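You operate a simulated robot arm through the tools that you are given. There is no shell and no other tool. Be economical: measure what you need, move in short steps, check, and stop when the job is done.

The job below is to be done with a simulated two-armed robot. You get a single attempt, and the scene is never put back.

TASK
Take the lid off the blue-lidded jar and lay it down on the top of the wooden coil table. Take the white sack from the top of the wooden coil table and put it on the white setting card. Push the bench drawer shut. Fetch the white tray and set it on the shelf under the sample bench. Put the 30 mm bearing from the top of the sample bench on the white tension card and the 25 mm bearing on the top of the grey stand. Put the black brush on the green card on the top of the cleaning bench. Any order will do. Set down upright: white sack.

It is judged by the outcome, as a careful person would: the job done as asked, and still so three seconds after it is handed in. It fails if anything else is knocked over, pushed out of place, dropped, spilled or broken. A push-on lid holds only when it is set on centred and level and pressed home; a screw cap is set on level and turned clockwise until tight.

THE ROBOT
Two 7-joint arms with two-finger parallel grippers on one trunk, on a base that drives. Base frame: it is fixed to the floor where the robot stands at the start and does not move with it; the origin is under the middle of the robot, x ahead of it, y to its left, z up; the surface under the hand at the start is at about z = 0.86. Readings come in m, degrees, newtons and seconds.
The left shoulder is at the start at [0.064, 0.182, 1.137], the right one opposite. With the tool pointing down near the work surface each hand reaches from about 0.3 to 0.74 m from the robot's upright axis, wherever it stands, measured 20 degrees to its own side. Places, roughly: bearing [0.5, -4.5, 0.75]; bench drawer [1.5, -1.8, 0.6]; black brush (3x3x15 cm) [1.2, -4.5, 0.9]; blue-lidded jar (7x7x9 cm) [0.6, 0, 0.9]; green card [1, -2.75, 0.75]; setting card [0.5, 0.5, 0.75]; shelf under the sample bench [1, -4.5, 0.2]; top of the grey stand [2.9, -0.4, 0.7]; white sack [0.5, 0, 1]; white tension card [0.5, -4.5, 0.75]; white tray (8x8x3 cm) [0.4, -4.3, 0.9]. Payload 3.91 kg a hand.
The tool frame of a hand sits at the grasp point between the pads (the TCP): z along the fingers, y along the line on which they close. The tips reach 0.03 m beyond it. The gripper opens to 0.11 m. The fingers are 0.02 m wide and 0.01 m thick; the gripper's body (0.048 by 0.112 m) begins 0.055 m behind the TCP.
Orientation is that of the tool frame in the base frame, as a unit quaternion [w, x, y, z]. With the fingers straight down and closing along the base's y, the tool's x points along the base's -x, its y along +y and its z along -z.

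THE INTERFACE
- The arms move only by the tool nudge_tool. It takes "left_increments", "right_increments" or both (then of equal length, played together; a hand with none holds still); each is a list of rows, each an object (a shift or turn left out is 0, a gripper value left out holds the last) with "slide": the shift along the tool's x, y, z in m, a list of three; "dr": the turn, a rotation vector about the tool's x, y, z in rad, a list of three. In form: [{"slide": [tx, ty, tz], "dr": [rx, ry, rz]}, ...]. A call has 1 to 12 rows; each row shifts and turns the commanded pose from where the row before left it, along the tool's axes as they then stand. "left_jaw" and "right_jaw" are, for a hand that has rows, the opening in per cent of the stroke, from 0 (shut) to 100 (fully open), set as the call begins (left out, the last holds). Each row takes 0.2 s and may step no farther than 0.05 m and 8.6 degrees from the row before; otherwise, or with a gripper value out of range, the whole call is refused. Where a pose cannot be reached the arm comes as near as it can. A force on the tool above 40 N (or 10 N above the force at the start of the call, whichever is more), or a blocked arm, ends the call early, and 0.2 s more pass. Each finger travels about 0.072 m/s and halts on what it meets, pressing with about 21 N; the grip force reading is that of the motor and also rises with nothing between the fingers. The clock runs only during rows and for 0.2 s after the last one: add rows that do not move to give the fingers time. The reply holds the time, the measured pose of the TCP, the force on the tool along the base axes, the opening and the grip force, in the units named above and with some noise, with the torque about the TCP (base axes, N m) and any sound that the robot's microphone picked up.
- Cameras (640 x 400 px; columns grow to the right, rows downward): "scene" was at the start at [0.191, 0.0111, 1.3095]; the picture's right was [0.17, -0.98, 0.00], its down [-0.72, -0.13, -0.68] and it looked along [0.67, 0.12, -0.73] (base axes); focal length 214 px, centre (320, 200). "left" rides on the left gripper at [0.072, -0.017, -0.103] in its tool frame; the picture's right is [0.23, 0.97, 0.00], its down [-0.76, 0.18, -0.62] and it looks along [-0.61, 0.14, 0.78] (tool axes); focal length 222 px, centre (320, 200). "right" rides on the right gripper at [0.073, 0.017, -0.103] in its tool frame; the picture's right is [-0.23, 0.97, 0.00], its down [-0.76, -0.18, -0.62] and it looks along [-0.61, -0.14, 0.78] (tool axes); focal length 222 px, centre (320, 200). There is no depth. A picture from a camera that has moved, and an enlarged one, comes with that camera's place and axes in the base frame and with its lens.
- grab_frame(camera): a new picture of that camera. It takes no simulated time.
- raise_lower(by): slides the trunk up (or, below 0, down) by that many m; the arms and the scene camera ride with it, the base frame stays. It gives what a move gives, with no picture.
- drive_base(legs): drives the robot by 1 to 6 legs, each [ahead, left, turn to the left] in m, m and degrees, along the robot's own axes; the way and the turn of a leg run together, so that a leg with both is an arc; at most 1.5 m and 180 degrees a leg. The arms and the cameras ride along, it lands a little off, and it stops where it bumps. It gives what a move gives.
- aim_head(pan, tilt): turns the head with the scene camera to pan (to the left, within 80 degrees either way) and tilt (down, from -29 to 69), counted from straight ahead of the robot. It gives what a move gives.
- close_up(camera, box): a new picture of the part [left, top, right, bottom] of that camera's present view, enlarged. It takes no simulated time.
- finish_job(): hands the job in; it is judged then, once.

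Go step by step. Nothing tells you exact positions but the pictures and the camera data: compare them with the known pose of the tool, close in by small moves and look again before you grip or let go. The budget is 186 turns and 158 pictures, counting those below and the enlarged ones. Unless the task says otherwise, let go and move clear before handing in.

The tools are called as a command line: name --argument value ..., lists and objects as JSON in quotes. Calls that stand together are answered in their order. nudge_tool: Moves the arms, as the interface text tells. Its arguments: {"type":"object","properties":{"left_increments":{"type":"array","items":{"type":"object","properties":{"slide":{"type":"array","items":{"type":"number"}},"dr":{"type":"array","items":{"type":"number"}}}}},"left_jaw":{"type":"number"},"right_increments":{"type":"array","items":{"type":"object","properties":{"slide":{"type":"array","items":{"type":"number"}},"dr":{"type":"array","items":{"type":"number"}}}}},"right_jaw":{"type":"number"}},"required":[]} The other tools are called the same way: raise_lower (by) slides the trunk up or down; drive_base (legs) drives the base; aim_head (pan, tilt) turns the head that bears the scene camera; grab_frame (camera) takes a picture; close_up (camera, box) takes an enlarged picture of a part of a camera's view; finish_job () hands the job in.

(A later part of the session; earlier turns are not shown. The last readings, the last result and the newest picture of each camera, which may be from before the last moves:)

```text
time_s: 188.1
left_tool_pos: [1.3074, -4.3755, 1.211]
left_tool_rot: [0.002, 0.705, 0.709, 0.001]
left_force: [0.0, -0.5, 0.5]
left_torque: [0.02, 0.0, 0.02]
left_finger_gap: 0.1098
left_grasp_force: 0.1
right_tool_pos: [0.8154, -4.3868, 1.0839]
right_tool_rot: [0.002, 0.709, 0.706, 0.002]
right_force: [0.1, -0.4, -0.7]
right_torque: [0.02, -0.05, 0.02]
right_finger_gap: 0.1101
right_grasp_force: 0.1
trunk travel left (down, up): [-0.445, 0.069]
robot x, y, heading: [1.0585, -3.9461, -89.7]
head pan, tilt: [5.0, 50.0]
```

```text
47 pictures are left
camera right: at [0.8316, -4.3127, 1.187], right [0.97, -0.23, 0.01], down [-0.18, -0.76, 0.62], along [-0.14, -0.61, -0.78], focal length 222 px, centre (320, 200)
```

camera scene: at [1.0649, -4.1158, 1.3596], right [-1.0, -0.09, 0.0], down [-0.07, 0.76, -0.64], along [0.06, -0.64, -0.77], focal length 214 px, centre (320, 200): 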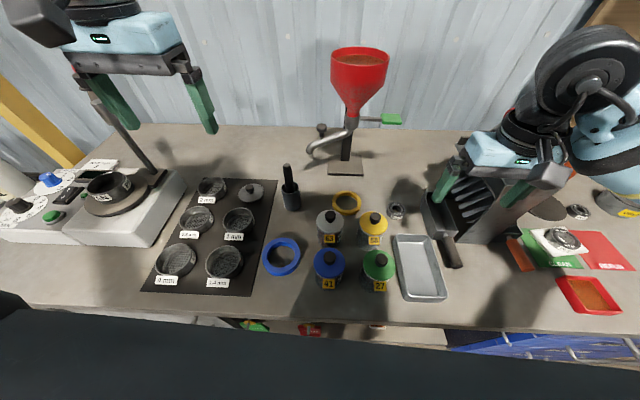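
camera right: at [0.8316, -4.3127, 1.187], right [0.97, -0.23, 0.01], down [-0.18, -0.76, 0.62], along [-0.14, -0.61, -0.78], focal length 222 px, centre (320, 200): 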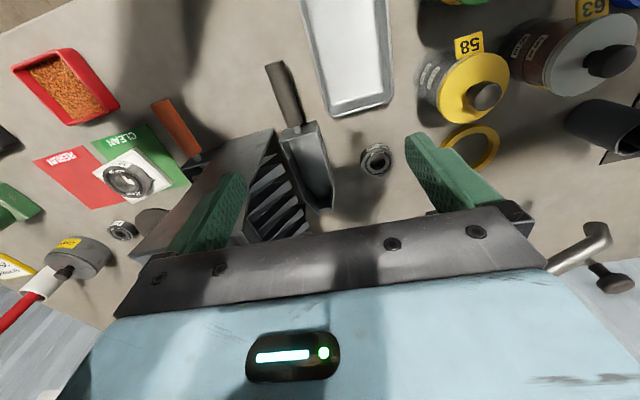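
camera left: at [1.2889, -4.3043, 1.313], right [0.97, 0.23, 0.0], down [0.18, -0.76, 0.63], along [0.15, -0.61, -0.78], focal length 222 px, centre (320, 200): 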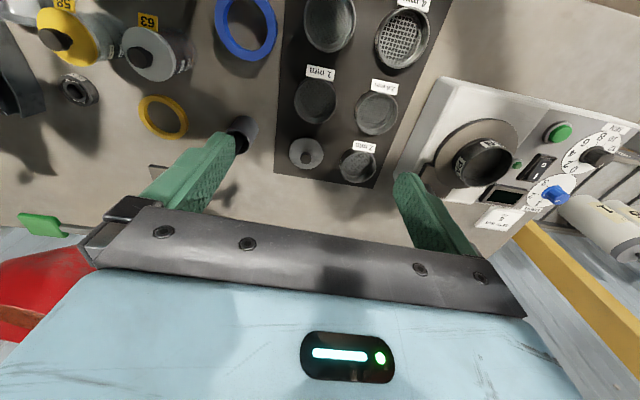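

Bearing at [0.879, -4.500] (both cameras agree); brush standing at [1.190, -4.51]. Right hand to the bearing first.

nudge_tool --right_increments '[{"slide": [-0.038, 0.0213, 0]}, {"slide": [-0.038, 0.0213, 0]}, {"slide": [-0.037, 0.0213, 0]}, {"slide": [0, 0, 0.045]}, {"slide": [0, 0, 0.045]}, {"slide": [0, 0, 0.03]}, {}]'

grab_frame --camera "right"

```text
time_s: 189.7
left_tool_pos: [1.3062, -4.3763, 1.212]
left_tool_rot: [0.003, 0.704, 0.71, 0.0]
left_force: [-0.5, -0.4, 0.0]
left_torque: [0.0, 0.01, -0.03]
left_finger_gap: 0.11
left_grasp_force: 0.1
right_tool_pos: [0.8793, -4.4998, 0.9637]
right_tool_rot: [0.002, 0.708, 0.706, 0.002]
right_force: [-0.1, 0.0, 1.0]
right_torque: [0.03, 0.02, 0.0]
right_finger_gap: 0.1099
right_grasp_force: 0.0
trunk travel left (down, up): [-0.445, 0.069]
robot x, y, heading: [1.0583, -3.9482, -90.0]
head pan, tilt: [5.0, 50.0]
```

```text
46 pictures are left
camera right: at [0.8957, -4.4269, 1.0671], right [0.97, -0.23, 0.01], down [-0.18, -0.76, 0.62], along [-0.14, -0.61, -0.78], focal length 222 px, centre (320, 200)
```

right: 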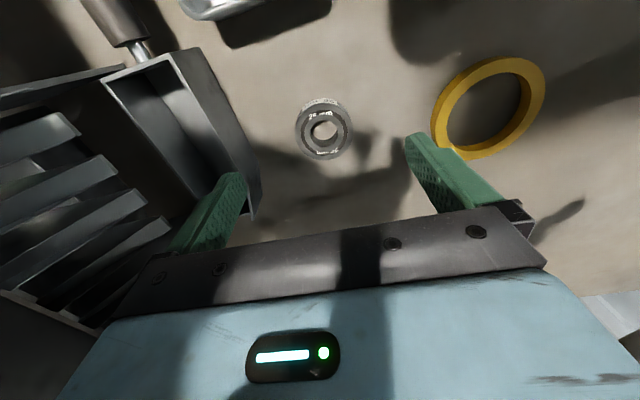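

nudge_tool --right_increments '[{"slide": [0, 0, 0.0]}, {"slide": [0, 0, 0.03]}, {"slide": [0, 0, 0.025]}, {"slide": [0, 0, 0.012]}, {}]' --right_jaw 77

nudge_tool --right_increments '[{}, {}, {}, {}, {}]' --right_jaw 0

nudge_tool --right_increments '[{"slide": [0, 0, -0.01]}, {"slide": [0, 0, -0.04]}, {"slide": [0, 0, -0.045]}, {"slide": [0, 0, -0.045]}, {}]'

grab_frame --camera "right"

```text
time_s: 190.9
left_tool_pos: [1.3171, -4.3724, 1.2128]
left_tool_rot: [0.001, 0.704, 0.71, -0.005]
left_force: [-0.1, -0.4, 0.1]
left_torque: [-0.01, -0.01, -0.02]
left_finger_gap: 0.1104
left_grasp_force: 0.1
right_tool_pos: [0.8898, -4.5062, 0.9188]
right_tool_rot: [0.018, 0.707, 0.707, -0.012]
right_force: [-0.7, -0.5, -0.5]
right_torque: [0.0, 0.0, -0.01]
right_finger_gap: 0.0844
right_grasp_force: 0.0
trunk travel left (down, up): [-0.445, 0.069]
robot x, y, heading: [1.06, -3.9485, -89.9]
head pan, tilt: [5.0, 50.0]
```

```text
time_s: 192.1
left_tool_pos: [1.3163, -4.372, 1.2106]
left_tool_rot: [0.001, 0.705, 0.709, -0.005]
left_force: [0.7, 0.3, 0.5]
left_torque: [0.0, -0.01, 0.0]
left_finger_gap: 0.1099
left_grasp_force: 0.0
right_tool_pos: [0.8897, -4.5068, 0.9192]
right_tool_rot: [0.017, 0.708, 0.706, -0.013]
right_force: [-0.4, 0.3, -0.5]
right_torque: [0.0, 0.01, 0.02]
right_finger_gap: 0.0
right_grasp_force: 21.2
trunk travel left (down, up): [-0.445, 0.069]
robot x, y, heading: [1.0582, -3.9497, -89.7]
head pan, tilt: [5.0, 50.0]
```

```text
time_s: 193.3
left_tool_pos: [1.307, -4.3766, 1.2116]
left_tool_rot: [0.003, 0.705, 0.709, 0.001]
left_force: [-0.3, 0.3, -0.5]
left_torque: [0.0, -0.03, 0.0]
left_finger_gap: 0.1104
left_grasp_force: 0.2
right_tool_pos: [0.8751, -4.499, 1.0363]
right_tool_rot: [0.001, 0.709, 0.705, 0.002]
right_force: [1.3, -0.1, -0.3]
right_torque: [0.0, 0.02, 0.01]
right_finger_gap: 0.0001
right_grasp_force: 21.5
trunk travel left (down, up): [-0.445, 0.069]
robot x, y, heading: [1.0604, -3.9484, -90.1]
head pan, tilt: [5.0, 50.0]
```

```text
45 pictures are left
camera right: at [0.8929, -4.4258, 1.1395], right [0.97, -0.23, 0.01], down [-0.18, -0.76, 0.62], along [-0.14, -0.61, -0.78], focal length 222 px, centre (320, 200)
```

right: 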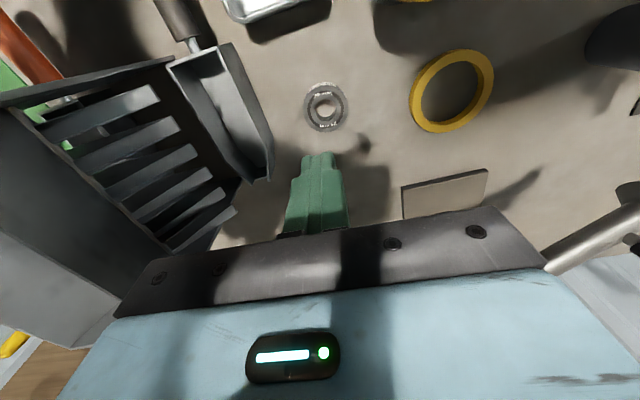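

The descent was stopped short: the right forearm met the hopper. I lift that arm away and check the hopper; the left hand will take this bearing instead.

nudge_tool --right_increments '[{"slide": [0, 0, -0.045]}, {"slide": [0, 0, -0.045]}, {"slide": [0.045, 0, -0.02]}, {"slide": [0.045, 0, 0]}, {"slide": [0.045, 0, 0]}, {"slide": [0.045, 0, 0]}, {}]' --right_jaw 100

aim_head --pan -20 --tilt 45

grab_frame --camera "scene"

```text
time_s: 194.9
left_tool_pos: [1.3075, -4.377, 1.2117]
left_tool_rot: [0.002, 0.705, 0.709, 0.0]
left_force: [0.1, 0.0, -0.2]
left_torque: [0.0, -0.01, 0.01]
left_finger_gap: 0.1101
left_grasp_force: 0.0
right_tool_pos: [0.8783, -4.3189, 1.1451]
right_tool_rot: [0.002, 0.708, 0.706, 0.002]
right_force: [0.2, -0.2, -0.3]
right_torque: [0.02, 0.01, -0.05]
right_finger_gap: 0.1101
right_grasp_force: 0.1
trunk travel left (down, up): [-0.445, 0.069]
robot x, y, heading: [1.0586, -3.9501, -89.9]
head pan, tilt: [5.0, 50.0]
```

```text
time_s: 195.8
left_tool_pos: [1.3067, -4.3763, 1.2114]
left_tool_rot: [0.003, 0.705, 0.71, 0.0]
left_force: [0.1, 0.2, 0.2]
left_torque: [-0.01, -0.02, 0.01]
left_finger_gap: 0.1099
left_grasp_force: 0.1
right_tool_pos: [0.8783, -4.3176, 1.1462]
right_tool_rot: [0.002, 0.709, 0.706, 0.001]
right_force: [-0.1, -0.6, -0.6]
right_torque: [0.04, -0.01, 0.01]
right_finger_gap: 0.1099
right_grasp_force: 0.1
trunk travel left (down, up): [-0.445, 0.069]
robot x, y, heading: [1.0641, -3.9483, -89.7]
head pan, tilt: [-20.0, 45.0]
```

```text
44 pictures are left
camera scene: at [1.0305, -4.1155, 1.3665], right [-0.94, 0.34, 0.0], down [0.24, 0.67, -0.71], along [-0.24, -0.67, -0.71], focal length 214 px, centre (320, 200)
```

scene: 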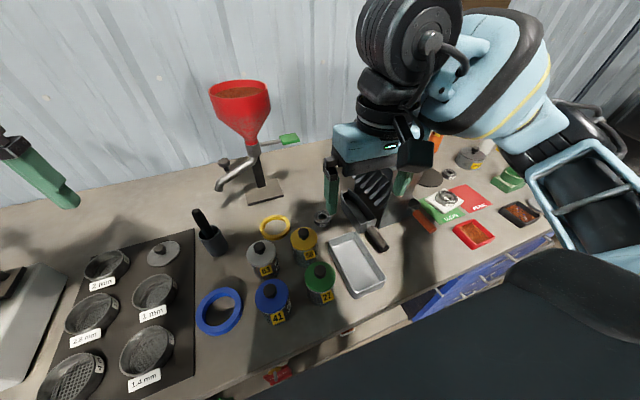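

Next the brush with the right hand: shift the robot left to x ≈ 1.38 (left hand pulled back a bit first).

nudge_tool --left_increments '[{"slide": [0.04, 0, 0]}, {"slide": [0.04, 0, 0]}, {"slide": [0.03, 0, 0]}, {}]'

drive_base --legs '[[0.02, 0.32, 0]]'

grab_frame --camera "right"

grab_frame --camera "scene"

```text
time_s: 196.8
left_tool_pos: [1.3053, -4.2667, 1.211]
left_tool_rot: [0.002, 0.705, 0.709, 0.0]
left_force: [-0.4, 0.2, -0.2]
left_torque: [0.04, 0.01, -0.01]
left_finger_gap: 0.1102
left_grasp_force: 0.0
right_tool_pos: [0.8793, -4.3187, 1.145]
right_tool_rot: [0.002, 0.708, 0.706, 0.001]
right_force: [-0.1, -0.7, 0.6]
right_torque: [0.02, 0.02, -0.02]
right_finger_gap: 0.11
right_grasp_force: 0.1
trunk travel left (down, up): [-0.445, 0.069]
robot x, y, heading: [1.0616, -3.9473, -90.2]
head pan, tilt: [-20.0, 45.0]
```

```text
time_s: 200.2
left_tool_pos: [1.6351, -4.282, 1.2102]
left_tool_rot: [0.002, 0.701, 0.713, -0.001]
left_force: [-1.4, 0.0, -0.2]
left_torque: [-0.02, -0.01, 0.01]
left_finger_gap: 0.11
left_grasp_force: 0.1
right_tool_pos: [1.208, -4.3362, 1.1449]
right_tool_rot: [0.002, 0.705, 0.709, 0.001]
right_force: [-0.5, 0.8, 0.5]
right_torque: [-0.04, 0.05, -0.01]
right_finger_gap: 0.1098
right_grasp_force: 0.1
trunk travel left (down, up): [-0.445, 0.069]
robot x, y, heading: [1.3849, -3.9661, -89.2]
head pan, tilt: [-20.0, 45.0]
```

```text
43 pictures are left
camera right: at [1.2238, -4.264, 1.248], right [0.98, -0.22, 0.01], down [-0.18, -0.76, 0.62], along [-0.13, -0.61, -0.78], focal length 222 px, centre (320, 200)
```

right: 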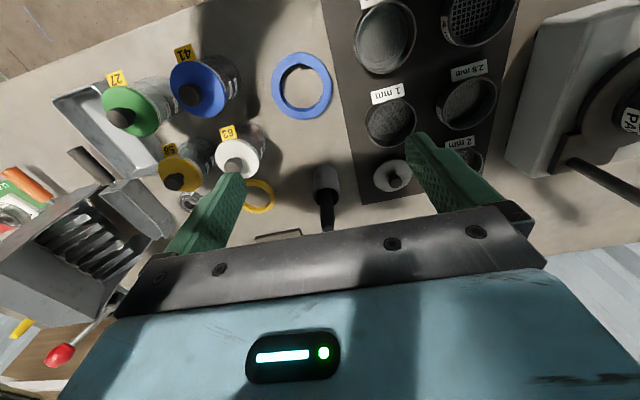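

```text
42 pictures are left
camera scene: at [1.3581, -4.1333, 1.3665], right [-0.94, 0.33, 0.0], down [0.23, 0.67, -0.71], along [-0.23, -0.67, -0.71], focal length 214 px, centre (320, 200)
```

scene: 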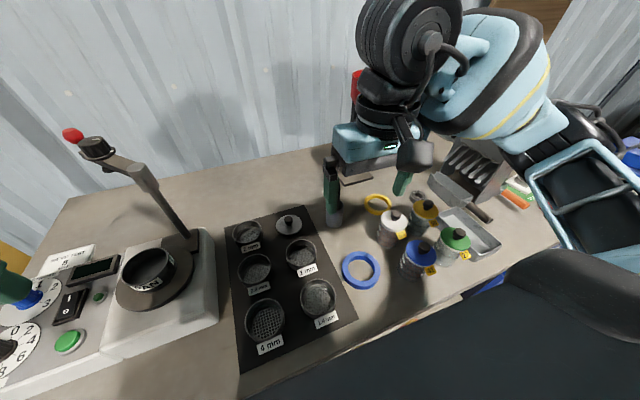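

Hopper in place. Brush at about [1.187, -4.497], top ≈ 1.02. Moving the right hand above it.

nudge_tool --right_increments '[{"slide": [-0.04, -0.005, 0]}, {"slide": [-0.04, -0.005, 0]}, {"slide": [-0.04, -0.005, 0]}, {"slide": [-0.038, -0.005, 0]}, {"slide": [0, 0, 0.03]}, {}]'

grab_frame --camera "right"

grab_frame --camera "scene"

```text
time_s: 201.7
left_tool_pos: [1.6356, -4.2822, 1.211]
left_tool_rot: [0.003, 0.702, 0.712, -0.001]
left_force: [-0.3, 0.2, 0.5]
left_torque: [-0.02, 0.0, 0.03]
left_finger_gap: 0.1102
left_grasp_force: 0.0
right_tool_pos: [1.1893, -4.4968, 1.1138]
right_tool_rot: [0.003, 0.705, 0.709, 0.001]
right_force: [-0.2, 0.7, -0.5]
right_torque: [0.01, 0.02, 0.0]
right_finger_gap: 0.1103
right_grasp_force: 0.0
trunk travel left (down, up): [-0.445, 0.069]
robot x, y, heading: [1.3867, -3.9687, -89.4]
head pan, tilt: [-20.0, 45.0]
```

```text
41 pictures are left
camera right: at [1.2044, -4.4224, 1.2167], right [0.98, -0.22, 0.01], down [-0.18, -0.76, 0.62], along [-0.13, -0.61, -0.78], focal length 222 px, centre (320, 200)
```

right: 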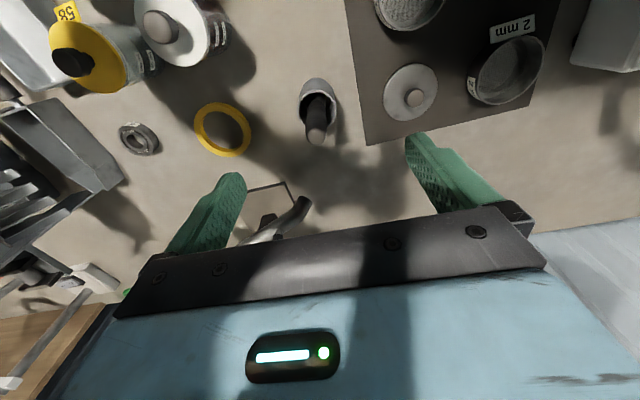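

```text
40 pictures are left
camera scene: at [1.3584, -4.1332, 1.3665], right [-0.94, 0.33, 0.0], down [0.23, 0.67, -0.71], along [-0.23, -0.67, -0.71], focal length 214 px, centre (320, 200)
```

scene: 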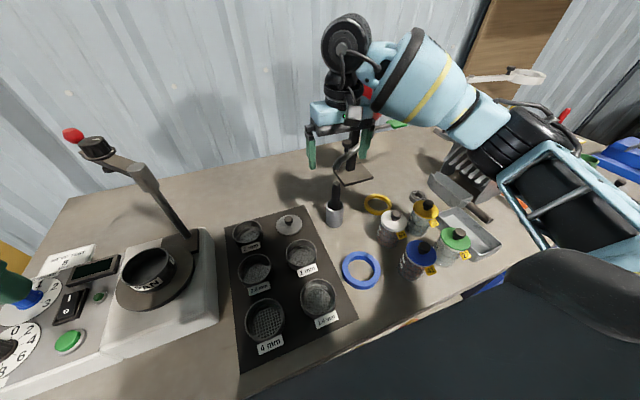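

Brush axis ≈ [1.186, -4.503]; the funnel spout is ≈ 5 cm behind, clear. Lower to z = 0.985 around the handle and close.

nudge_tool --right_increments '[{"slide": [-0.005, -0.003, 0.03]}, {"slide": [0, 0, 0.04]}, {"slide": [0, 0, 0.035]}, {"slide": [0, 0, 0.02]}, {}]'

grab_frame --camera "right"

close_up --camera "scene" --box '[260, 110, 420, 260]'

```text
time_s: 202.8
left_tool_pos: [1.6345, -4.2802, 1.211]
left_tool_rot: [0.003, 0.702, 0.712, -0.001]
left_force: [0.2, -0.4, 0.3]
left_torque: [0.0, -0.04, -0.01]
left_finger_gap: 0.1099
left_grasp_force: 0.0
right_tool_pos: [1.1879, -4.4988, 0.9884]
right_tool_rot: [0.003, 0.705, 0.709, 0.001]
right_force: [-0.1, 0.5, 0.1]
right_torque: [0.0, -0.01, -0.04]
right_finger_gap: 0.1101
right_grasp_force: 0.0
trunk travel left (down, up): [-0.445, 0.069]
robot x, y, heading: [1.3868, -3.9651, -89.7]
head pan, tilt: [-20.0, 45.0]
```

```text
39 pictures are left
camera right: at [1.2037, -4.4266, 1.0921], right [0.98, -0.22, 0.01], down [-0.18, -0.76, 0.62], along [-0.13, -0.61, -0.78], focal length 222 px, centre (320, 200)
```

right: 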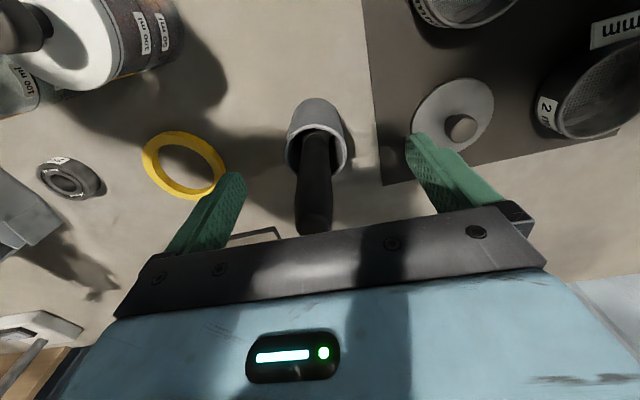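

```text
2.67 times, centred on (340, 185) of scene
camera zoom: at [1.3582, -4.1331, 1.3665], right [-0.94, 0.33, 0.0], down [0.23, 0.67, -0.71], along [-0.23, -0.67, -0.71], focal length 572 px, centre (267, 240)
```

zoom: 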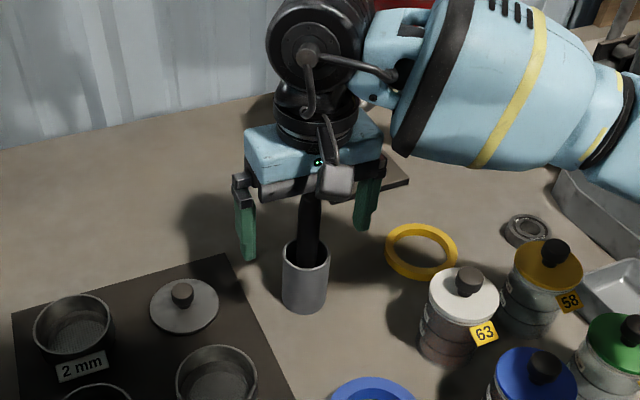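

The brush stands in a grey cup; I'll grip the handle and draw it straight up, out of the cup.

nudge_tool --right_increments '[{"slide": [0, -0.002, 0]}, {}, {}, {}, {}, {}, {}]' --right_jaw 0

nudge_tool --right_increments '[{"slide": [0, 0, -0.015]}, {"slide": [0, 0, -0.03]}, {"slide": [0, 0, -0.035]}, {"slide": [0, 0, -0.035]}, {"slide": [0, 0, -0.035]}, {}]'

close_up --camera "scene" --box '[240, 60, 440, 260]'

grab_frame --camera "right"

```text
time_s: 204.4
left_tool_pos: [1.634, -4.2815, 1.21]
left_tool_rot: [0.003, 0.702, 0.712, 0.0]
left_force: [-0.4, -0.1, 0.0]
left_torque: [-0.02, -0.02, -0.01]
left_finger_gap: 0.1099
left_grasp_force: 0.1
right_tool_pos: [1.1856, -4.4996, 0.9901]
right_tool_rot: [0.002, 0.705, 0.709, 0.001]
right_force: [-0.7, -0.3, 0.4]
right_torque: [-0.02, -0.01, 0.0]
right_finger_gap: 0.021
right_grasp_force: 21.0
trunk travel left (down, up): [-0.445, 0.069]
robot x, y, heading: [1.3871, -3.9634, -89.5]
head pan, tilt: [-20.0, 45.0]
```

```text
time_s: 205.8
left_tool_pos: [1.6355, -4.2821, 1.2114]
left_tool_rot: [0.003, 0.702, 0.712, 0.0]
left_force: [-0.7, 0.9, 0.1]
left_torque: [-0.03, -0.04, 0.01]
left_finger_gap: 0.1101
left_grasp_force: 0.1
right_tool_pos: [1.1833, -4.4992, 1.1401]
right_tool_rot: [0.002, 0.705, 0.709, 0.001]
right_force: [0.2, -0.3, 0.0]
right_torque: [0.05, -0.03, 0.02]
right_finger_gap: 0.0208
right_grasp_force: 21.4
trunk travel left (down, up): [-0.445, 0.069]
robot x, y, heading: [1.3867, -3.9658, -89.2]
head pan, tilt: [-20.0, 45.0]
```

```text
2.00 times, centred on (340, 160) of scene
camera zoom: at [1.3579, -4.1336, 1.3664], right [-0.94, 0.33, 0.0], down [0.23, 0.67, -0.71], along [-0.23, -0.67, -0.71], focal length 429 px, centre (280, 280)
```

zoom: 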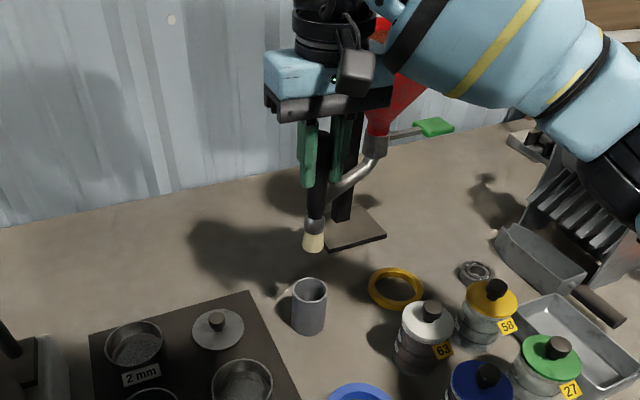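

```text
36 pictures are left
camera right: at [1.1986, -4.4263, 1.243], right [0.98, -0.22, 0.01], down [-0.18, -0.76, 0.62], along [-0.13, -0.61, -0.78], focal length 222 px, centre (320, 200)
```

right: 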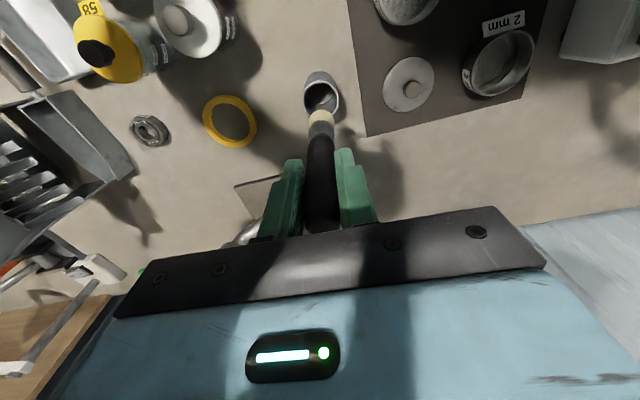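

Brush is free of the cup, which stayed in place. I pull the right hand back and move the robot to x ≈ 0.69 so the left hand can take the bearing.

nudge_tool --right_increments '[{"slide": [0.045, 0, 0]}, {"slide": [0.045, 0, 0]}, {"slide": [0.045, 0, 0]}, {"slide": [0.045, 0, 0]}, {"slide": [0.03, 0, -0.02]}, {}]'

drive_base --legs '[[0, -0.69, -0.6]]'

aim_head --pan 10 --tilt 45

grab_frame --camera "scene"

grab_frame --camera "left"

```text
time_s: 207.2
left_tool_pos: [1.6342, -4.2817, 1.2105]
left_tool_rot: [0.001, 0.701, 0.713, -0.001]
left_force: [-0.7, 0.1, -0.2]
left_torque: [0.0, 0.0, -0.01]
left_finger_gap: 0.1101
left_grasp_force: 0.3
right_tool_pos: [1.1825, -4.2885, 1.16]
right_tool_rot: [0.003, 0.705, 0.709, 0.001]
right_force: [0.3, -1.2, -0.8]
right_torque: [0.02, -0.04, 0.0]
right_finger_gap: 0.0209
right_grasp_force: 21.6
trunk travel left (down, up): [-0.445, 0.069]
robot x, y, heading: [1.3819, -3.9673, -89.4]
head pan, tilt: [-20.0, 45.0]
```

```text
time_s: 213.7
left_tool_pos: [0.95, -4.2895, 1.2111]
left_tool_rot: [0.003, 0.704, 0.71, -0.001]
left_force: [-0.5, -0.5, -0.8]
left_torque: [0.01, -0.01, 0.01]
left_finger_gap: 0.11
left_grasp_force: 0.0
right_tool_pos: [0.4984, -4.2945, 1.1593]
right_tool_rot: [0.002, 0.707, 0.707, 0.002]
right_force: [0.8, -0.3, -0.1]
right_torque: [0.03, 0.0, 0.0]
right_finger_gap: 0.0203
right_grasp_force: 21.2
trunk travel left (down, up): [-0.445, 0.069]
robot x, y, heading: [0.703, -3.975, -89.6]
head pan, tilt: [-20.0, 45.0]
```

```text
time_s: 214.6
left_tool_pos: [0.9498, -4.2887, 1.2106]
left_tool_rot: [0.003, 0.704, 0.71, -0.001]
left_force: [0.0, 1.0, 0.1]
left_torque: [0.01, -0.02, -0.01]
left_finger_gap: 0.11
left_grasp_force: 0.1
right_tool_pos: [0.4999, -4.2927, 1.16]
right_tool_rot: [0.003, 0.707, 0.707, 0.001]
right_force: [-0.1, 0.6, -0.7]
right_torque: [-0.02, 0.0, -0.02]
right_finger_gap: 0.0206
right_grasp_force: 20.8
trunk travel left (down, up): [-0.445, 0.069]
robot x, y, heading: [0.7059, -3.9726, -89.9]
head pan, tilt: [10.0, 45.0]
```

```text
35 pictures are left
camera scene: at [0.7166, -4.1415, 1.3665], right [-0.98, -0.18, 0.0], down [-0.12, 0.7, -0.71], along [0.12, -0.7, -0.71], focal length 214 px, centre (320, 200)
```

scene: 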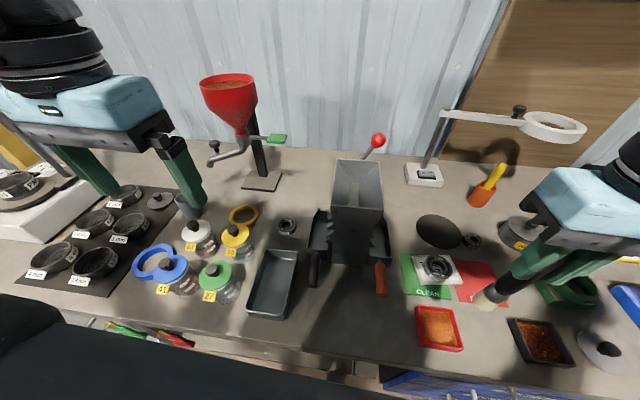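

```text
34 pictures are left
camera left: at [0.9319, -4.2161, 1.3124], right [0.97, 0.24, 0.0], down [0.18, -0.76, 0.63], along [0.15, -0.61, -0.78], focal length 222 px, centre (320, 200)
```

left: 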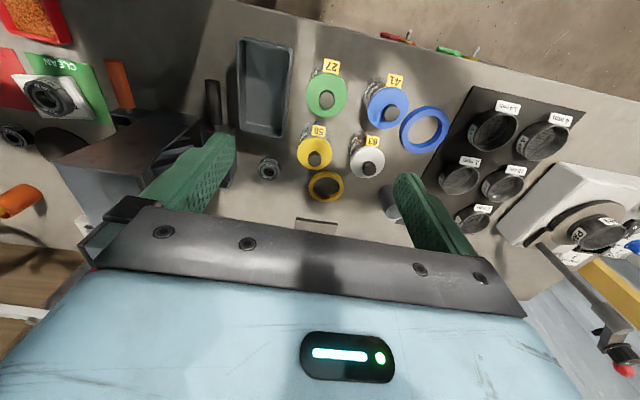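

All in place. Left hand to the bearing at [0.881, -4.500].

nudge_tool --left_increments '[{"slide": [-0.042, -0.014, 0]}, {"slide": [-0.042, -0.014, 0]}, {"slide": [-0.042, -0.014, 0]}, {"slide": [-0.042, -0.014, 0]}, {"slide": [-0.043, -0.014, 0]}, {"slide": [0, 0, 0.045]}, {"slide": [0, 0, 0.045]}, {"slide": [0, 0, 0.045]}, {"slide": [0, 0, 0.045]}, {"slide": [0, 0, 0.045]}, {}]' --left_jaw 77

grab_frame --camera "left"

```text
time_s: 217.0
left_tool_pos: [0.8924, -4.4827, 0.986]
left_tool_rot: [0.003, 0.704, 0.71, -0.001]
left_force: [-0.2, 0.1, 0.1]
left_torque: [-0.02, 0.01, -0.03]
left_finger_gap: 0.0848
left_grasp_force: 0.0
left hand out of reach, approached as far as the arm can: row 5
right_tool_pos: [0.4986, -4.2921, 1.1603]
right_tool_rot: [0.002, 0.708, 0.706, 0.002]
right_force: [0.2, 0.6, -0.4]
right_torque: [0.02, 0.01, 0.01]
right_finger_gap: 0.0208
right_grasp_force: 21.2
trunk travel left (down, up): [-0.445, 0.069]
robot x, y, heading: [0.7026, -3.9687, -89.8]
head pan, tilt: [10.0, 45.0]
```

```text
33 pictures are left
camera left: at [0.8743, -4.4102, 1.0874], right [0.97, 0.24, 0.0], down [0.18, -0.76, 0.63], along [0.15, -0.61, -0.78], focal length 222 px, centre (320, 200)
```

left: 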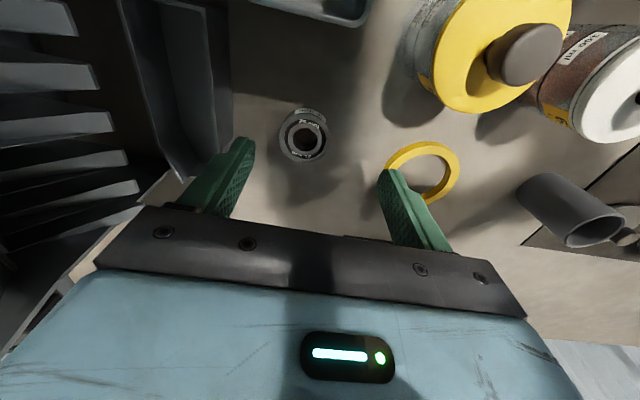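

nudge_tool --left_increments '[{"slide": [-0.019, -0.0125, 0.02]}, {"slide": [0, 0, 0.03]}, {"slide": [0, 0, 0.015]}, {}]'

grab_frame --camera "left"

```text
time_s: 218.0
left_tool_pos: [0.8811, -4.4991, 0.9234]
left_tool_rot: [0.004, 0.704, 0.71, -0.001]
left_force: [-0.1, -0.6, 0.2]
left_torque: [-0.01, -0.02, 0.02]
left_finger_gap: 0.0847
left_grasp_force: 0.1
right_tool_pos: [0.4986, -4.2921, 1.16]
right_tool_rot: [0.003, 0.708, 0.706, 0.001]
right_force: [0.1, -0.3, -0.5]
right_torque: [-0.01, 0.0, 0.02]
right_finger_gap: 0.0204
right_grasp_force: 21.7
trunk travel left (down, up): [-0.445, 0.069]
robot x, y, heading: [0.7059, -3.9711, -89.9]
head pan, tilt: [10.0, 45.0]
```

```text
32 pictures are left
camera left: at [0.8635, -4.4271, 1.0243], right [0.97, 0.24, 0.0], down [0.18, -0.76, 0.63], along [0.15, -0.61, -0.78], focal length 222 px, centre (320, 200)
```

left: 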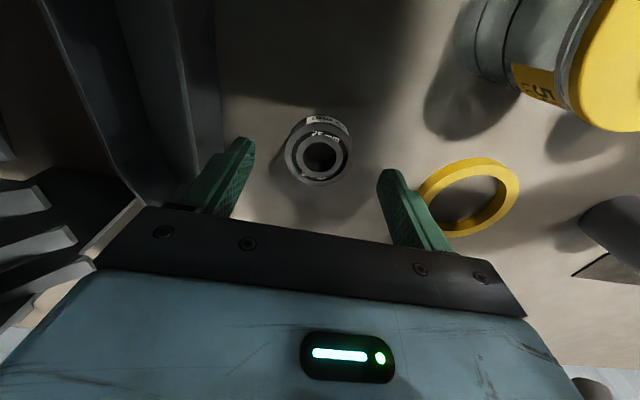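

Centred. Final descent, close and lift.

nudge_tool --left_increments '[{"slide": [0, 0, 0.015]}, {"slide": [0, 0, 0.012]}, {}]'

nudge_tool --left_increments '[{}, {}, {}, {}, {}]' --left_jaw 0

nudge_tool --left_increments '[{"slide": [0, 0, -0.015]}, {"slide": [0, 0, -0.04]}, {"slide": [0, 0, -0.045]}, {"slide": [0, 0, -0.045]}, {"slide": [0, 0, -0.045]}, {"slide": [0.045, 0.0, 0]}, {"slide": [0.045, 0.0, 0]}, {"slide": [0.045, 0.0, 0]}, {"slide": [0.045, 0.0, 0]}, {}]'

grab_frame --camera "left"

```text
time_s: 218.8
left_tool_pos: [0.8873, -4.4935, 0.8985]
left_tool_rot: [0.002, 0.704, 0.71, 0.0]
left_force: [-0.1, -0.2, -0.3]
left_torque: [0.0, 0.01, 0.02]
left_finger_gap: 0.085
left_grasp_force: 0.2
left hand out of reach, approached as far as the arm can: row 1, 2
right_tool_pos: [0.4987, -4.2924, 1.1583]
right_tool_rot: [0.002, 0.708, 0.706, 0.001]
right_force: [0.1, 0.6, -0.7]
right_torque: [-0.02, -0.01, 0.01]
right_finger_gap: 0.0207
right_grasp_force: 20.8
trunk travel left (down, up): [-0.445, 0.069]
robot x, y, heading: [0.7018, -3.9707, -89.5]
head pan, tilt: [10.0, 45.0]
```

```text
time_s: 220.0
left_tool_pos: [0.8878, -4.4942, 0.8982]
left_tool_rot: [0.003, 0.704, 0.71, -0.001]
left_force: [0.1, 0.0, 1.4]
left_torque: [0.04, 0.02, -0.02]
left_finger_gap: 0.0507
left_grasp_force: 21.3
right_tool_pos: [0.499, -4.2929, 1.1592]
right_tool_rot: [0.002, 0.708, 0.706, 0.001]
right_force: [-0.1, 0.3, -0.1]
right_torque: [0.04, 0.01, -0.01]
right_finger_gap: 0.0205
right_grasp_force: 21.0
trunk travel left (down, up): [-0.445, 0.069]
robot x, y, heading: [0.7024, -3.9703, -89.8]
head pan, tilt: [10.0, 45.0]
```

```text
time_s: 222.2
left_tool_pos: [0.8853, -4.3133, 1.0869]
left_tool_rot: [0.003, 0.703, 0.711, 0.0]
left_force: [0.7, 0.4, -1.5]
left_torque: [0.03, 0.01, 0.02]
left_finger_gap: 0.0507
left_grasp_force: 21.3
right_tool_pos: [0.4994, -4.2938, 1.1586]
right_tool_rot: [0.002, 0.708, 0.707, 0.001]
right_force: [0.3, 0.8, -0.1]
right_torque: [-0.01, 0.01, 0.02]
right_finger_gap: 0.0203
right_grasp_force: 21.0
trunk travel left (down, up): [-0.445, 0.069]
robot x, y, heading: [0.705, -3.9709, -89.8]
head pan, tilt: [10.0, 45.0]
```

```text
31 pictures are left
camera left: at [0.8667, -4.2421, 1.1893], right [0.97, 0.24, 0.0], down [0.18, -0.76, 0.63], along [0.15, -0.61, -0.78], focal length 222 px, centre (320, 200)
```

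left: 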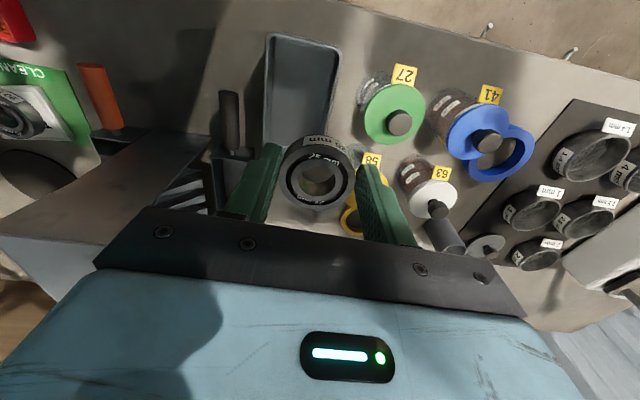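

Bearing held. I want to verify the hanging tags at the bench edge are still in place.

aim_head --pan 35 --tilt 60

grab_frame --camera "scene"

```text
time_s: 223.1
left_tool_pos: [0.8844, -4.3135, 1.0875]
left_tool_rot: [0.002, 0.704, 0.71, 0.001]
left_force: [0.1, 0.5, -0.8]
left_torque: [0.02, 0.01, 0.01]
left_finger_gap: 0.0507
left_grasp_force: 20.7
right_tool_pos: [0.4983, -4.2932, 1.1593]
right_tool_rot: [0.003, 0.708, 0.707, 0.001]
right_force: [0.5, -0.6, -0.7]
right_torque: [-0.01, 0.0, -0.03]
right_finger_gap: 0.0205
right_grasp_force: 21.0
trunk travel left (down, up): [-0.445, 0.069]
robot x, y, heading: [0.7044, -3.9657, -89.6]
head pan, tilt: [35.0, 60.0]
```

```text
30 pictures are left
camera scene: at [0.7407, -4.1161, 1.347], right [-0.82, -0.58, 0.0], down [-0.5, 0.71, -0.5], along [0.29, -0.41, -0.87], focal length 214 px, centre (320, 200)
```

scene: 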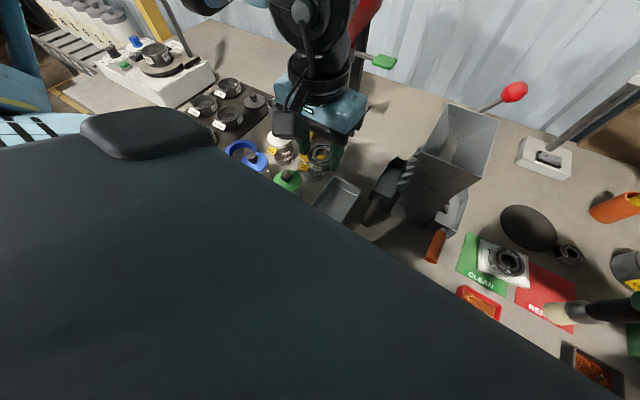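

drive_base --legs '[[-0.3, 0, 0]]'

aim_head --pan 30 --tilt 40

grab_frame --camera "scene"

```text
time_s: 225.2
left_tool_pos: [0.8841, -4.013, 1.0878]
left_tool_rot: [0.003, 0.704, 0.71, 0.0]
left_force: [-0.2, 0.0, -2.5]
left_torque: [0.01, -0.01, -0.01]
left_finger_gap: 0.0511
left_grasp_force: 21.0
right_tool_pos: [0.498, -3.993, 1.1592]
right_tool_rot: [0.002, 0.708, 0.706, 0.002]
right_force: [0.0, 0.4, -0.6]
right_torque: [-0.02, 0.0, -0.01]
right_finger_gap: 0.0203
right_grasp_force: 21.1
trunk travel left (down, up): [-0.445, 0.069]
robot x, y, heading: [0.705, -3.6681, -89.8]
head pan, tilt: [35.0, 60.0]
```

```text
time_s: 226.0
left_tool_pos: [0.8852, -4.0114, 1.0882]
left_tool_rot: [0.003, 0.703, 0.711, 0.0]
left_force: [0.4, 0.5, -0.7]
left_torque: [0.06, -0.02, 0.01]
left_finger_gap: 0.0509
left_grasp_force: 20.9
right_tool_pos: [0.4979, -3.9928, 1.1588]
right_tool_rot: [0.003, 0.708, 0.706, 0.001]
right_force: [-0.7, 0.4, -0.1]
right_torque: [0.02, 0.01, -0.01]
right_finger_gap: 0.0205
right_grasp_force: 20.3
trunk travel left (down, up): [-0.445, 0.069]
robot x, y, heading: [0.7016, -3.669, -89.8]
head pan, tilt: [30.0, 40.0]
```

```text
29 pictures are left
camera scene: at [0.744, -3.8346, 1.3736], right [-0.86, -0.5, 0.0], down [-0.32, 0.56, -0.77], along [0.39, -0.66, -0.64], focal length 214 px, centre (320, 200)
```

scene: 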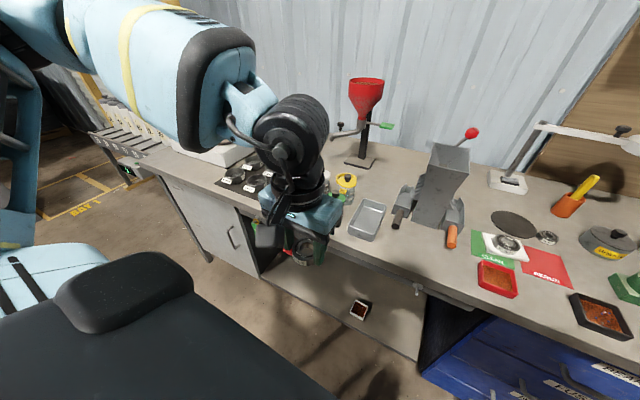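

Tags are still there. Now turn to face +x and look for the way to the other side of the partition.

drive_base --legs '[[0, 0, 90]]'

aim_head --pan 35 --tilt 20

grab_frame --camera "scene"

```text
time_s: 230.2
left_tool_pos: [1.0457, -3.4896, 1.0879]
left_tool_rot: [0.002, -0.002, 1.0, 0.002]
left_force: [0.3, -0.2, -1.1]
left_torque: [0.04, 0.05, -0.01]
left_finger_gap: 0.0506
left_grasp_force: 21.1
right_tool_pos: [1.0228, -3.8764, 1.1599]
right_tool_rot: [0.001, 0.003, 1.0, 0.002]
right_force: [0.7, -0.1, -0.9]
right_torque: [0.03, -0.02, 0.03]
right_finger_gap: 0.0206
right_grasp_force: 21.1
trunk travel left (down, up): [-0.445, 0.069]
robot x, y, heading: [0.6988, -3.6683, -0.2]
head pan, tilt: [30.0, 40.0]
```

```text
time_s: 231.0
left_tool_pos: [1.046, -3.4903, 1.0884]
left_tool_rot: [0.001, -0.001, 1.0, 0.002]
left_force: [-0.1, 0.8, -2.5]
left_torque: [-0.02, -0.02, 0.05]
left_finger_gap: 0.0508
left_grasp_force: 21.1
right_tool_pos: [1.0236, -3.8775, 1.16]
right_tool_rot: [0.0, 0.003, 1.0, 0.003]
right_force: [-0.5, 0.2, -0.3]
right_torque: [0.05, -0.02, 0.0]
right_finger_gap: 0.0206
right_grasp_force: 21.5
trunk travel left (down, up): [-0.445, 0.069]
robot x, y, heading: [0.7008, -3.6685, -0.1]
head pan, tilt: [35.0, 20.0]
```

```text
28 pictures are left
camera scene: at [0.8652, -3.6197, 1.4051], right [0.57, -0.82, 0.0], down [-0.28, -0.2, -0.94], along [0.77, 0.54, -0.34], focal length 214 px, centre (320, 200)
```

scene: 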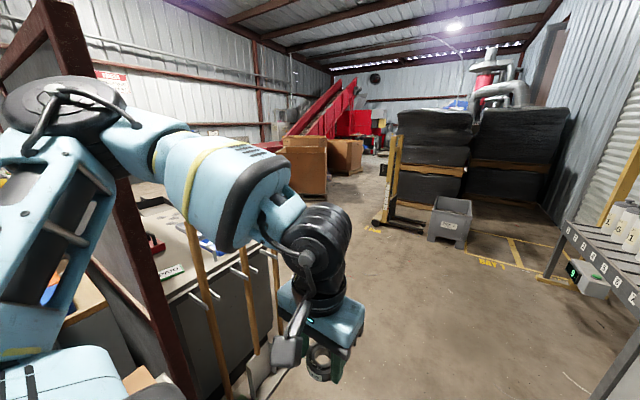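

The benches on the far side of the partition face +x. I drive around: forward 1.5 m, turn to face -x, and look.

drive_base --legs '[[1.5, 0, 0], [0.1, 0, 0], [0, 0, 130]]'

aim_head --pan 0 --tilt 22

grab_frame --camera "scene"

```text
time_s: 244.8
left_tool_pos: [1.9705, -3.515, 1.0878]
left_tool_rot: [0.001, 0.912, -0.411, -0.003]
left_force: [0.0, 1.0, -1.1]
left_torque: [-0.02, -0.02, -0.01]
left_finger_gap: 0.0504
left_grasp_force: 20.6
right_tool_pos: [2.276, -3.277, 1.1601]
right_tool_rot: [0.002, 0.91, -0.415, -0.002]
right_force: [-0.1, -0.6, -0.7]
right_torque: [-0.01, 0.04, -0.01]
right_finger_gap: 0.0206
right_grasp_force: 20.8
trunk travel left (down, up): [-0.445, 0.069]
robot x, y, heading: [2.3308, -3.6558, 131.4]
head pan, tilt: [35.0, 20.0]
```

```text
time_s: 245.8
left_tool_pos: [1.9702, -3.5154, 1.0885]
left_tool_rot: [0.0, 0.912, -0.41, -0.002]
left_force: [-0.6, 0.3, -1.2]
left_torque: [-0.01, 0.0, 0.01]
left_finger_gap: 0.0503
left_grasp_force: 21.3
right_tool_pos: [2.2754, -3.2782, 1.1605]
right_tool_rot: [0.002, 0.909, -0.416, -0.001]
right_force: [0.2, -0.5, -0.3]
right_torque: [0.0, -0.01, -0.01]
right_finger_gap: 0.0205
right_grasp_force: 21.2
trunk travel left (down, up): [-0.445, 0.069]
robot x, y, heading: [2.3307, -3.6564, 131.1]
head pan, tilt: [0.0, 22.0]
```

```text
27 pictures are left
camera scene: at [2.2115, -3.5219, 1.4019], right [0.75, 0.66, 0.0], down [0.25, -0.28, -0.93], along [-0.61, 0.7, -0.37], focal length 214 px, centre (320, 200)
```

scene: 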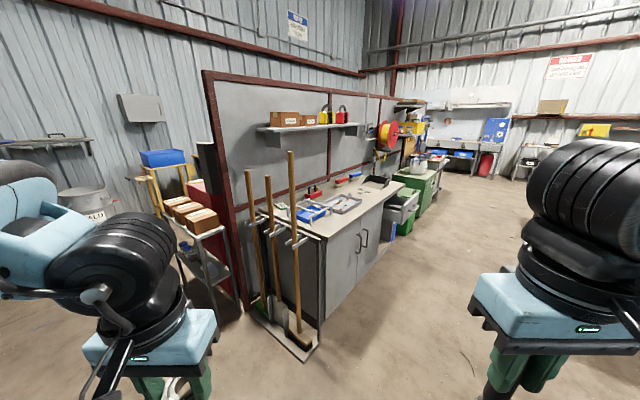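

I see the cleaning bench with a green card near its left end (≈[1.23, -2.73]), brooms at that end, and an open drawer further along. I drive in front of it, facing -x.

drive_base --legs '[[0, 0, 49], [0, -0.95, 0], [0.15, 0, 0]]'

aim_head --pan 0 --tilt 35

grab_frame --camera "scene"

```text
time_s: 257.6
left_tool_pos: [1.8445, -2.8837, 1.0882]
left_tool_rot: [0.002, 1.0, -0.001, -0.003]
left_force: [-0.1, -0.2, -1.7]
left_torque: [0.02, -0.01, -0.01]
left_finger_gap: 0.0507
left_grasp_force: 20.7
right_tool_pos: [1.8687, -2.4969, 1.1606]
right_tool_rot: [0.003, 1.0, -0.007, -0.001]
right_force: [-0.3, 0.1, -0.5]
right_torque: [0.0, -0.05, 0.02]
right_finger_gap: 0.0202
right_grasp_force: 20.9
trunk travel left (down, up): [-0.445, 0.069]
robot x, y, heading: [2.1895, -2.7045, 179.7]
head pan, tilt: [0.0, 22.0]
```

```text
time_s: 258.4
left_tool_pos: [1.8431, -2.8833, 1.0876]
left_tool_rot: [0.002, 1.0, -0.002, -0.003]
left_force: [-0.6, -0.7, -1.5]
left_torque: [0.02, 0.0, 0.02]
left_finger_gap: 0.0504
left_grasp_force: 20.9
right_tool_pos: [1.8685, -2.4967, 1.1596]
right_tool_rot: [0.003, 1.0, -0.007, -0.001]
right_force: [-0.5, 0.0, -0.2]
right_torque: [0.01, 0.01, 0.01]
right_finger_gap: 0.0205
right_grasp_force: 20.8
trunk travel left (down, up): [-0.445, 0.069]
robot x, y, heading: [2.19, -2.7056, 179.5]
head pan, tilt: [0.0, 35.0]
```

```text
26 pictures are left
camera scene: at [2.0106, -2.7076, 1.3814], right [0.01, 1.0, 0.0], down [0.57, 0.0, -0.82], along [-0.82, 0.01, -0.57], focal length 214 px, centre (320, 200)
```

scene: 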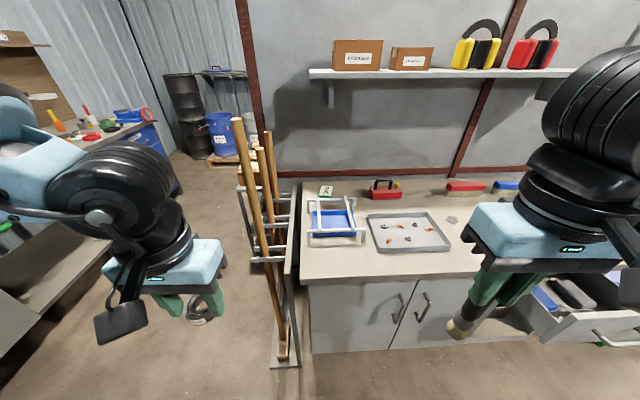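

close_up --camera "scene" --box '[295, 165, 375, 225]'

```text
6.67 times, centred on (335, 195) of scene
camera zoom: at [2.0106, -2.7076, 1.3814], right [0.01, 1.0, 0.0], down [0.57, 0.0, -0.82], along [-0.82, 0.01, -0.57], focal length 1430 px, centre (220, 233)
```

zoom: 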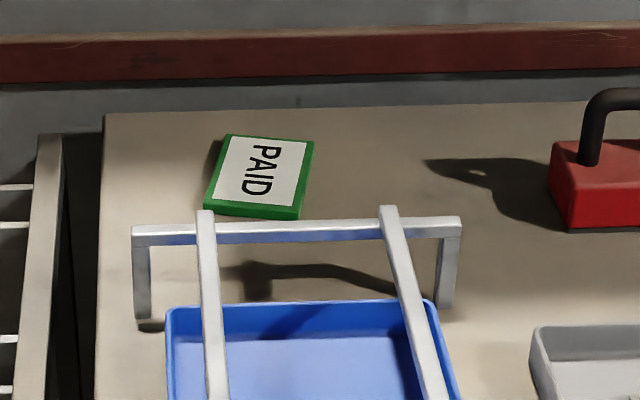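

The card ("PAID", green-framed, small) lies behind a rack. I tuck the left hand back and outward to avoid the brooms, and drive closer to measure better.

nudge_tool --left_increments '[{"slide": [0.025, 0.03, 0]}, {"slide": [0.025, 0.03, 0]}, {"slide": [0.025, 0.03, 0]}, {"slide": [0.025, 0.03, 0]}, {"slide": [0.025, 0.03, 0]}, {}]'

drive_base --legs '[[0.27, 0, 0]]'

aim_head --pan 0 --tilt 45

grab_frame --camera "scene"

```text
time_s: 259.8
left_tool_pos: [1.9217, -3.0439, 1.1096]
left_tool_rot: [0.002, 1.0, -0.001, -0.001]
left_force: [0.1, -0.7, -1.3]
left_torque: [0.0, -0.05, -0.01]
left_finger_gap: 0.0503
left_grasp_force: 21.3
left hand out of reach, approached as far as the arm can: row 3, 4, 5
right_tool_pos: [1.8689, -2.4966, 1.1596]
right_tool_rot: [0.003, 1.0, -0.006, 0.0]
right_force: [0.5, -0.2, -0.4]
right_torque: [0.04, 0.0, 0.03]
right_finger_gap: 0.0205
right_grasp_force: 21.1
trunk travel left (down, up): [-0.445, 0.069]
robot x, y, heading: [2.189, -2.7026, 179.5]
head pan, tilt: [0.0, 35.0]
```

```text
time_s: 261.7
left_tool_pos: [1.6509, -3.0427, 1.1103]
left_tool_rot: [0.002, 1.0, 0.0, -0.002]
left_force: [-0.1, -0.2, -1.1]
left_torque: [0.01, -0.02, 0.01]
left_finger_gap: 0.0502
left_grasp_force: 20.9
right_tool_pos: [1.5957, -2.4966, 1.1603]
right_tool_rot: [0.002, 1.0, -0.005, -0.001]
right_force: [0.4, 0.6, 0.2]
right_torque: [-0.01, -0.04, 0.03]
right_finger_gap: 0.0205
right_grasp_force: 21.1
trunk travel left (down, up): [-0.445, 0.069]
robot x, y, heading: [1.9153, -2.7051, 180.0]
head pan, tilt: [0.0, 35.0]
```

```text
time_s: 262.4
left_tool_pos: [1.6504, -3.0431, 1.1092]
left_tool_rot: [0.001, 1.0, -0.001, -0.002]
left_force: [-0.6, 0.4, -2.3]
left_torque: [0.01, -0.02, 0.0]
left_finger_gap: 0.0502
left_grasp_force: 20.8
right_tool_pos: [1.596, -2.4962, 1.1596]
right_tool_rot: [0.003, 1.0, -0.006, -0.001]
right_force: [0.2, 0.6, -0.2]
right_torque: [0.02, -0.03, 0.0]
right_finger_gap: 0.0204
right_grasp_force: 20.9
trunk travel left (down, up): [-0.445, 0.069]
robot x, y, heading: [1.9173, -2.7049, 179.6]
head pan, tilt: [0.0, 45.0]
```

```text
24 pictures are left
camera scene: at [1.7448, -2.7064, 1.3665], right [0.01, 1.0, 0.0], down [0.71, 0.0, -0.71], along [-0.71, 0.0, -0.71], focal length 214 px, centre (320, 200)
```

scene: 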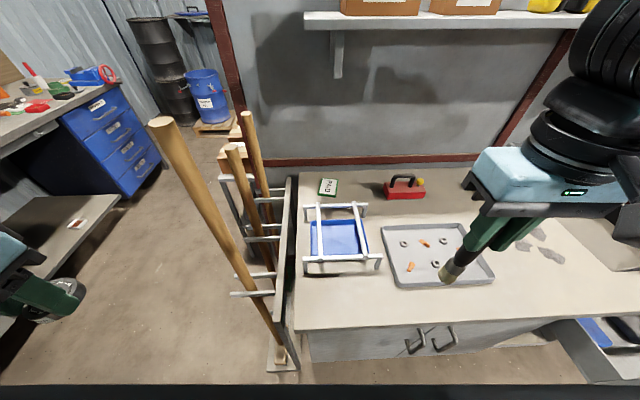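

Re-measured: bench z ≈ 0.80, front edge x ≈ 1.607, card ≈ [1.10, -2.675]. Let me inspect the brush's lower end before deciding how to set it down.

close_up --camera "scene" --box '[420, 200, 540, 300]'

```text
4.00 times, centred on (480, 250) of scene
camera zoom: at [1.7448, -2.7064, 1.3665], right [0.01, 1.0, 0.0], down [0.71, 0.0, -0.71], along [-0.71, 0.0, -0.71], focal length 858 px, centre (-320, 0)
```

zoom: 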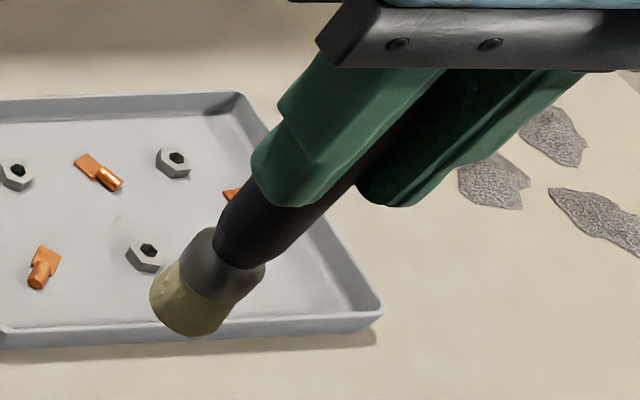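

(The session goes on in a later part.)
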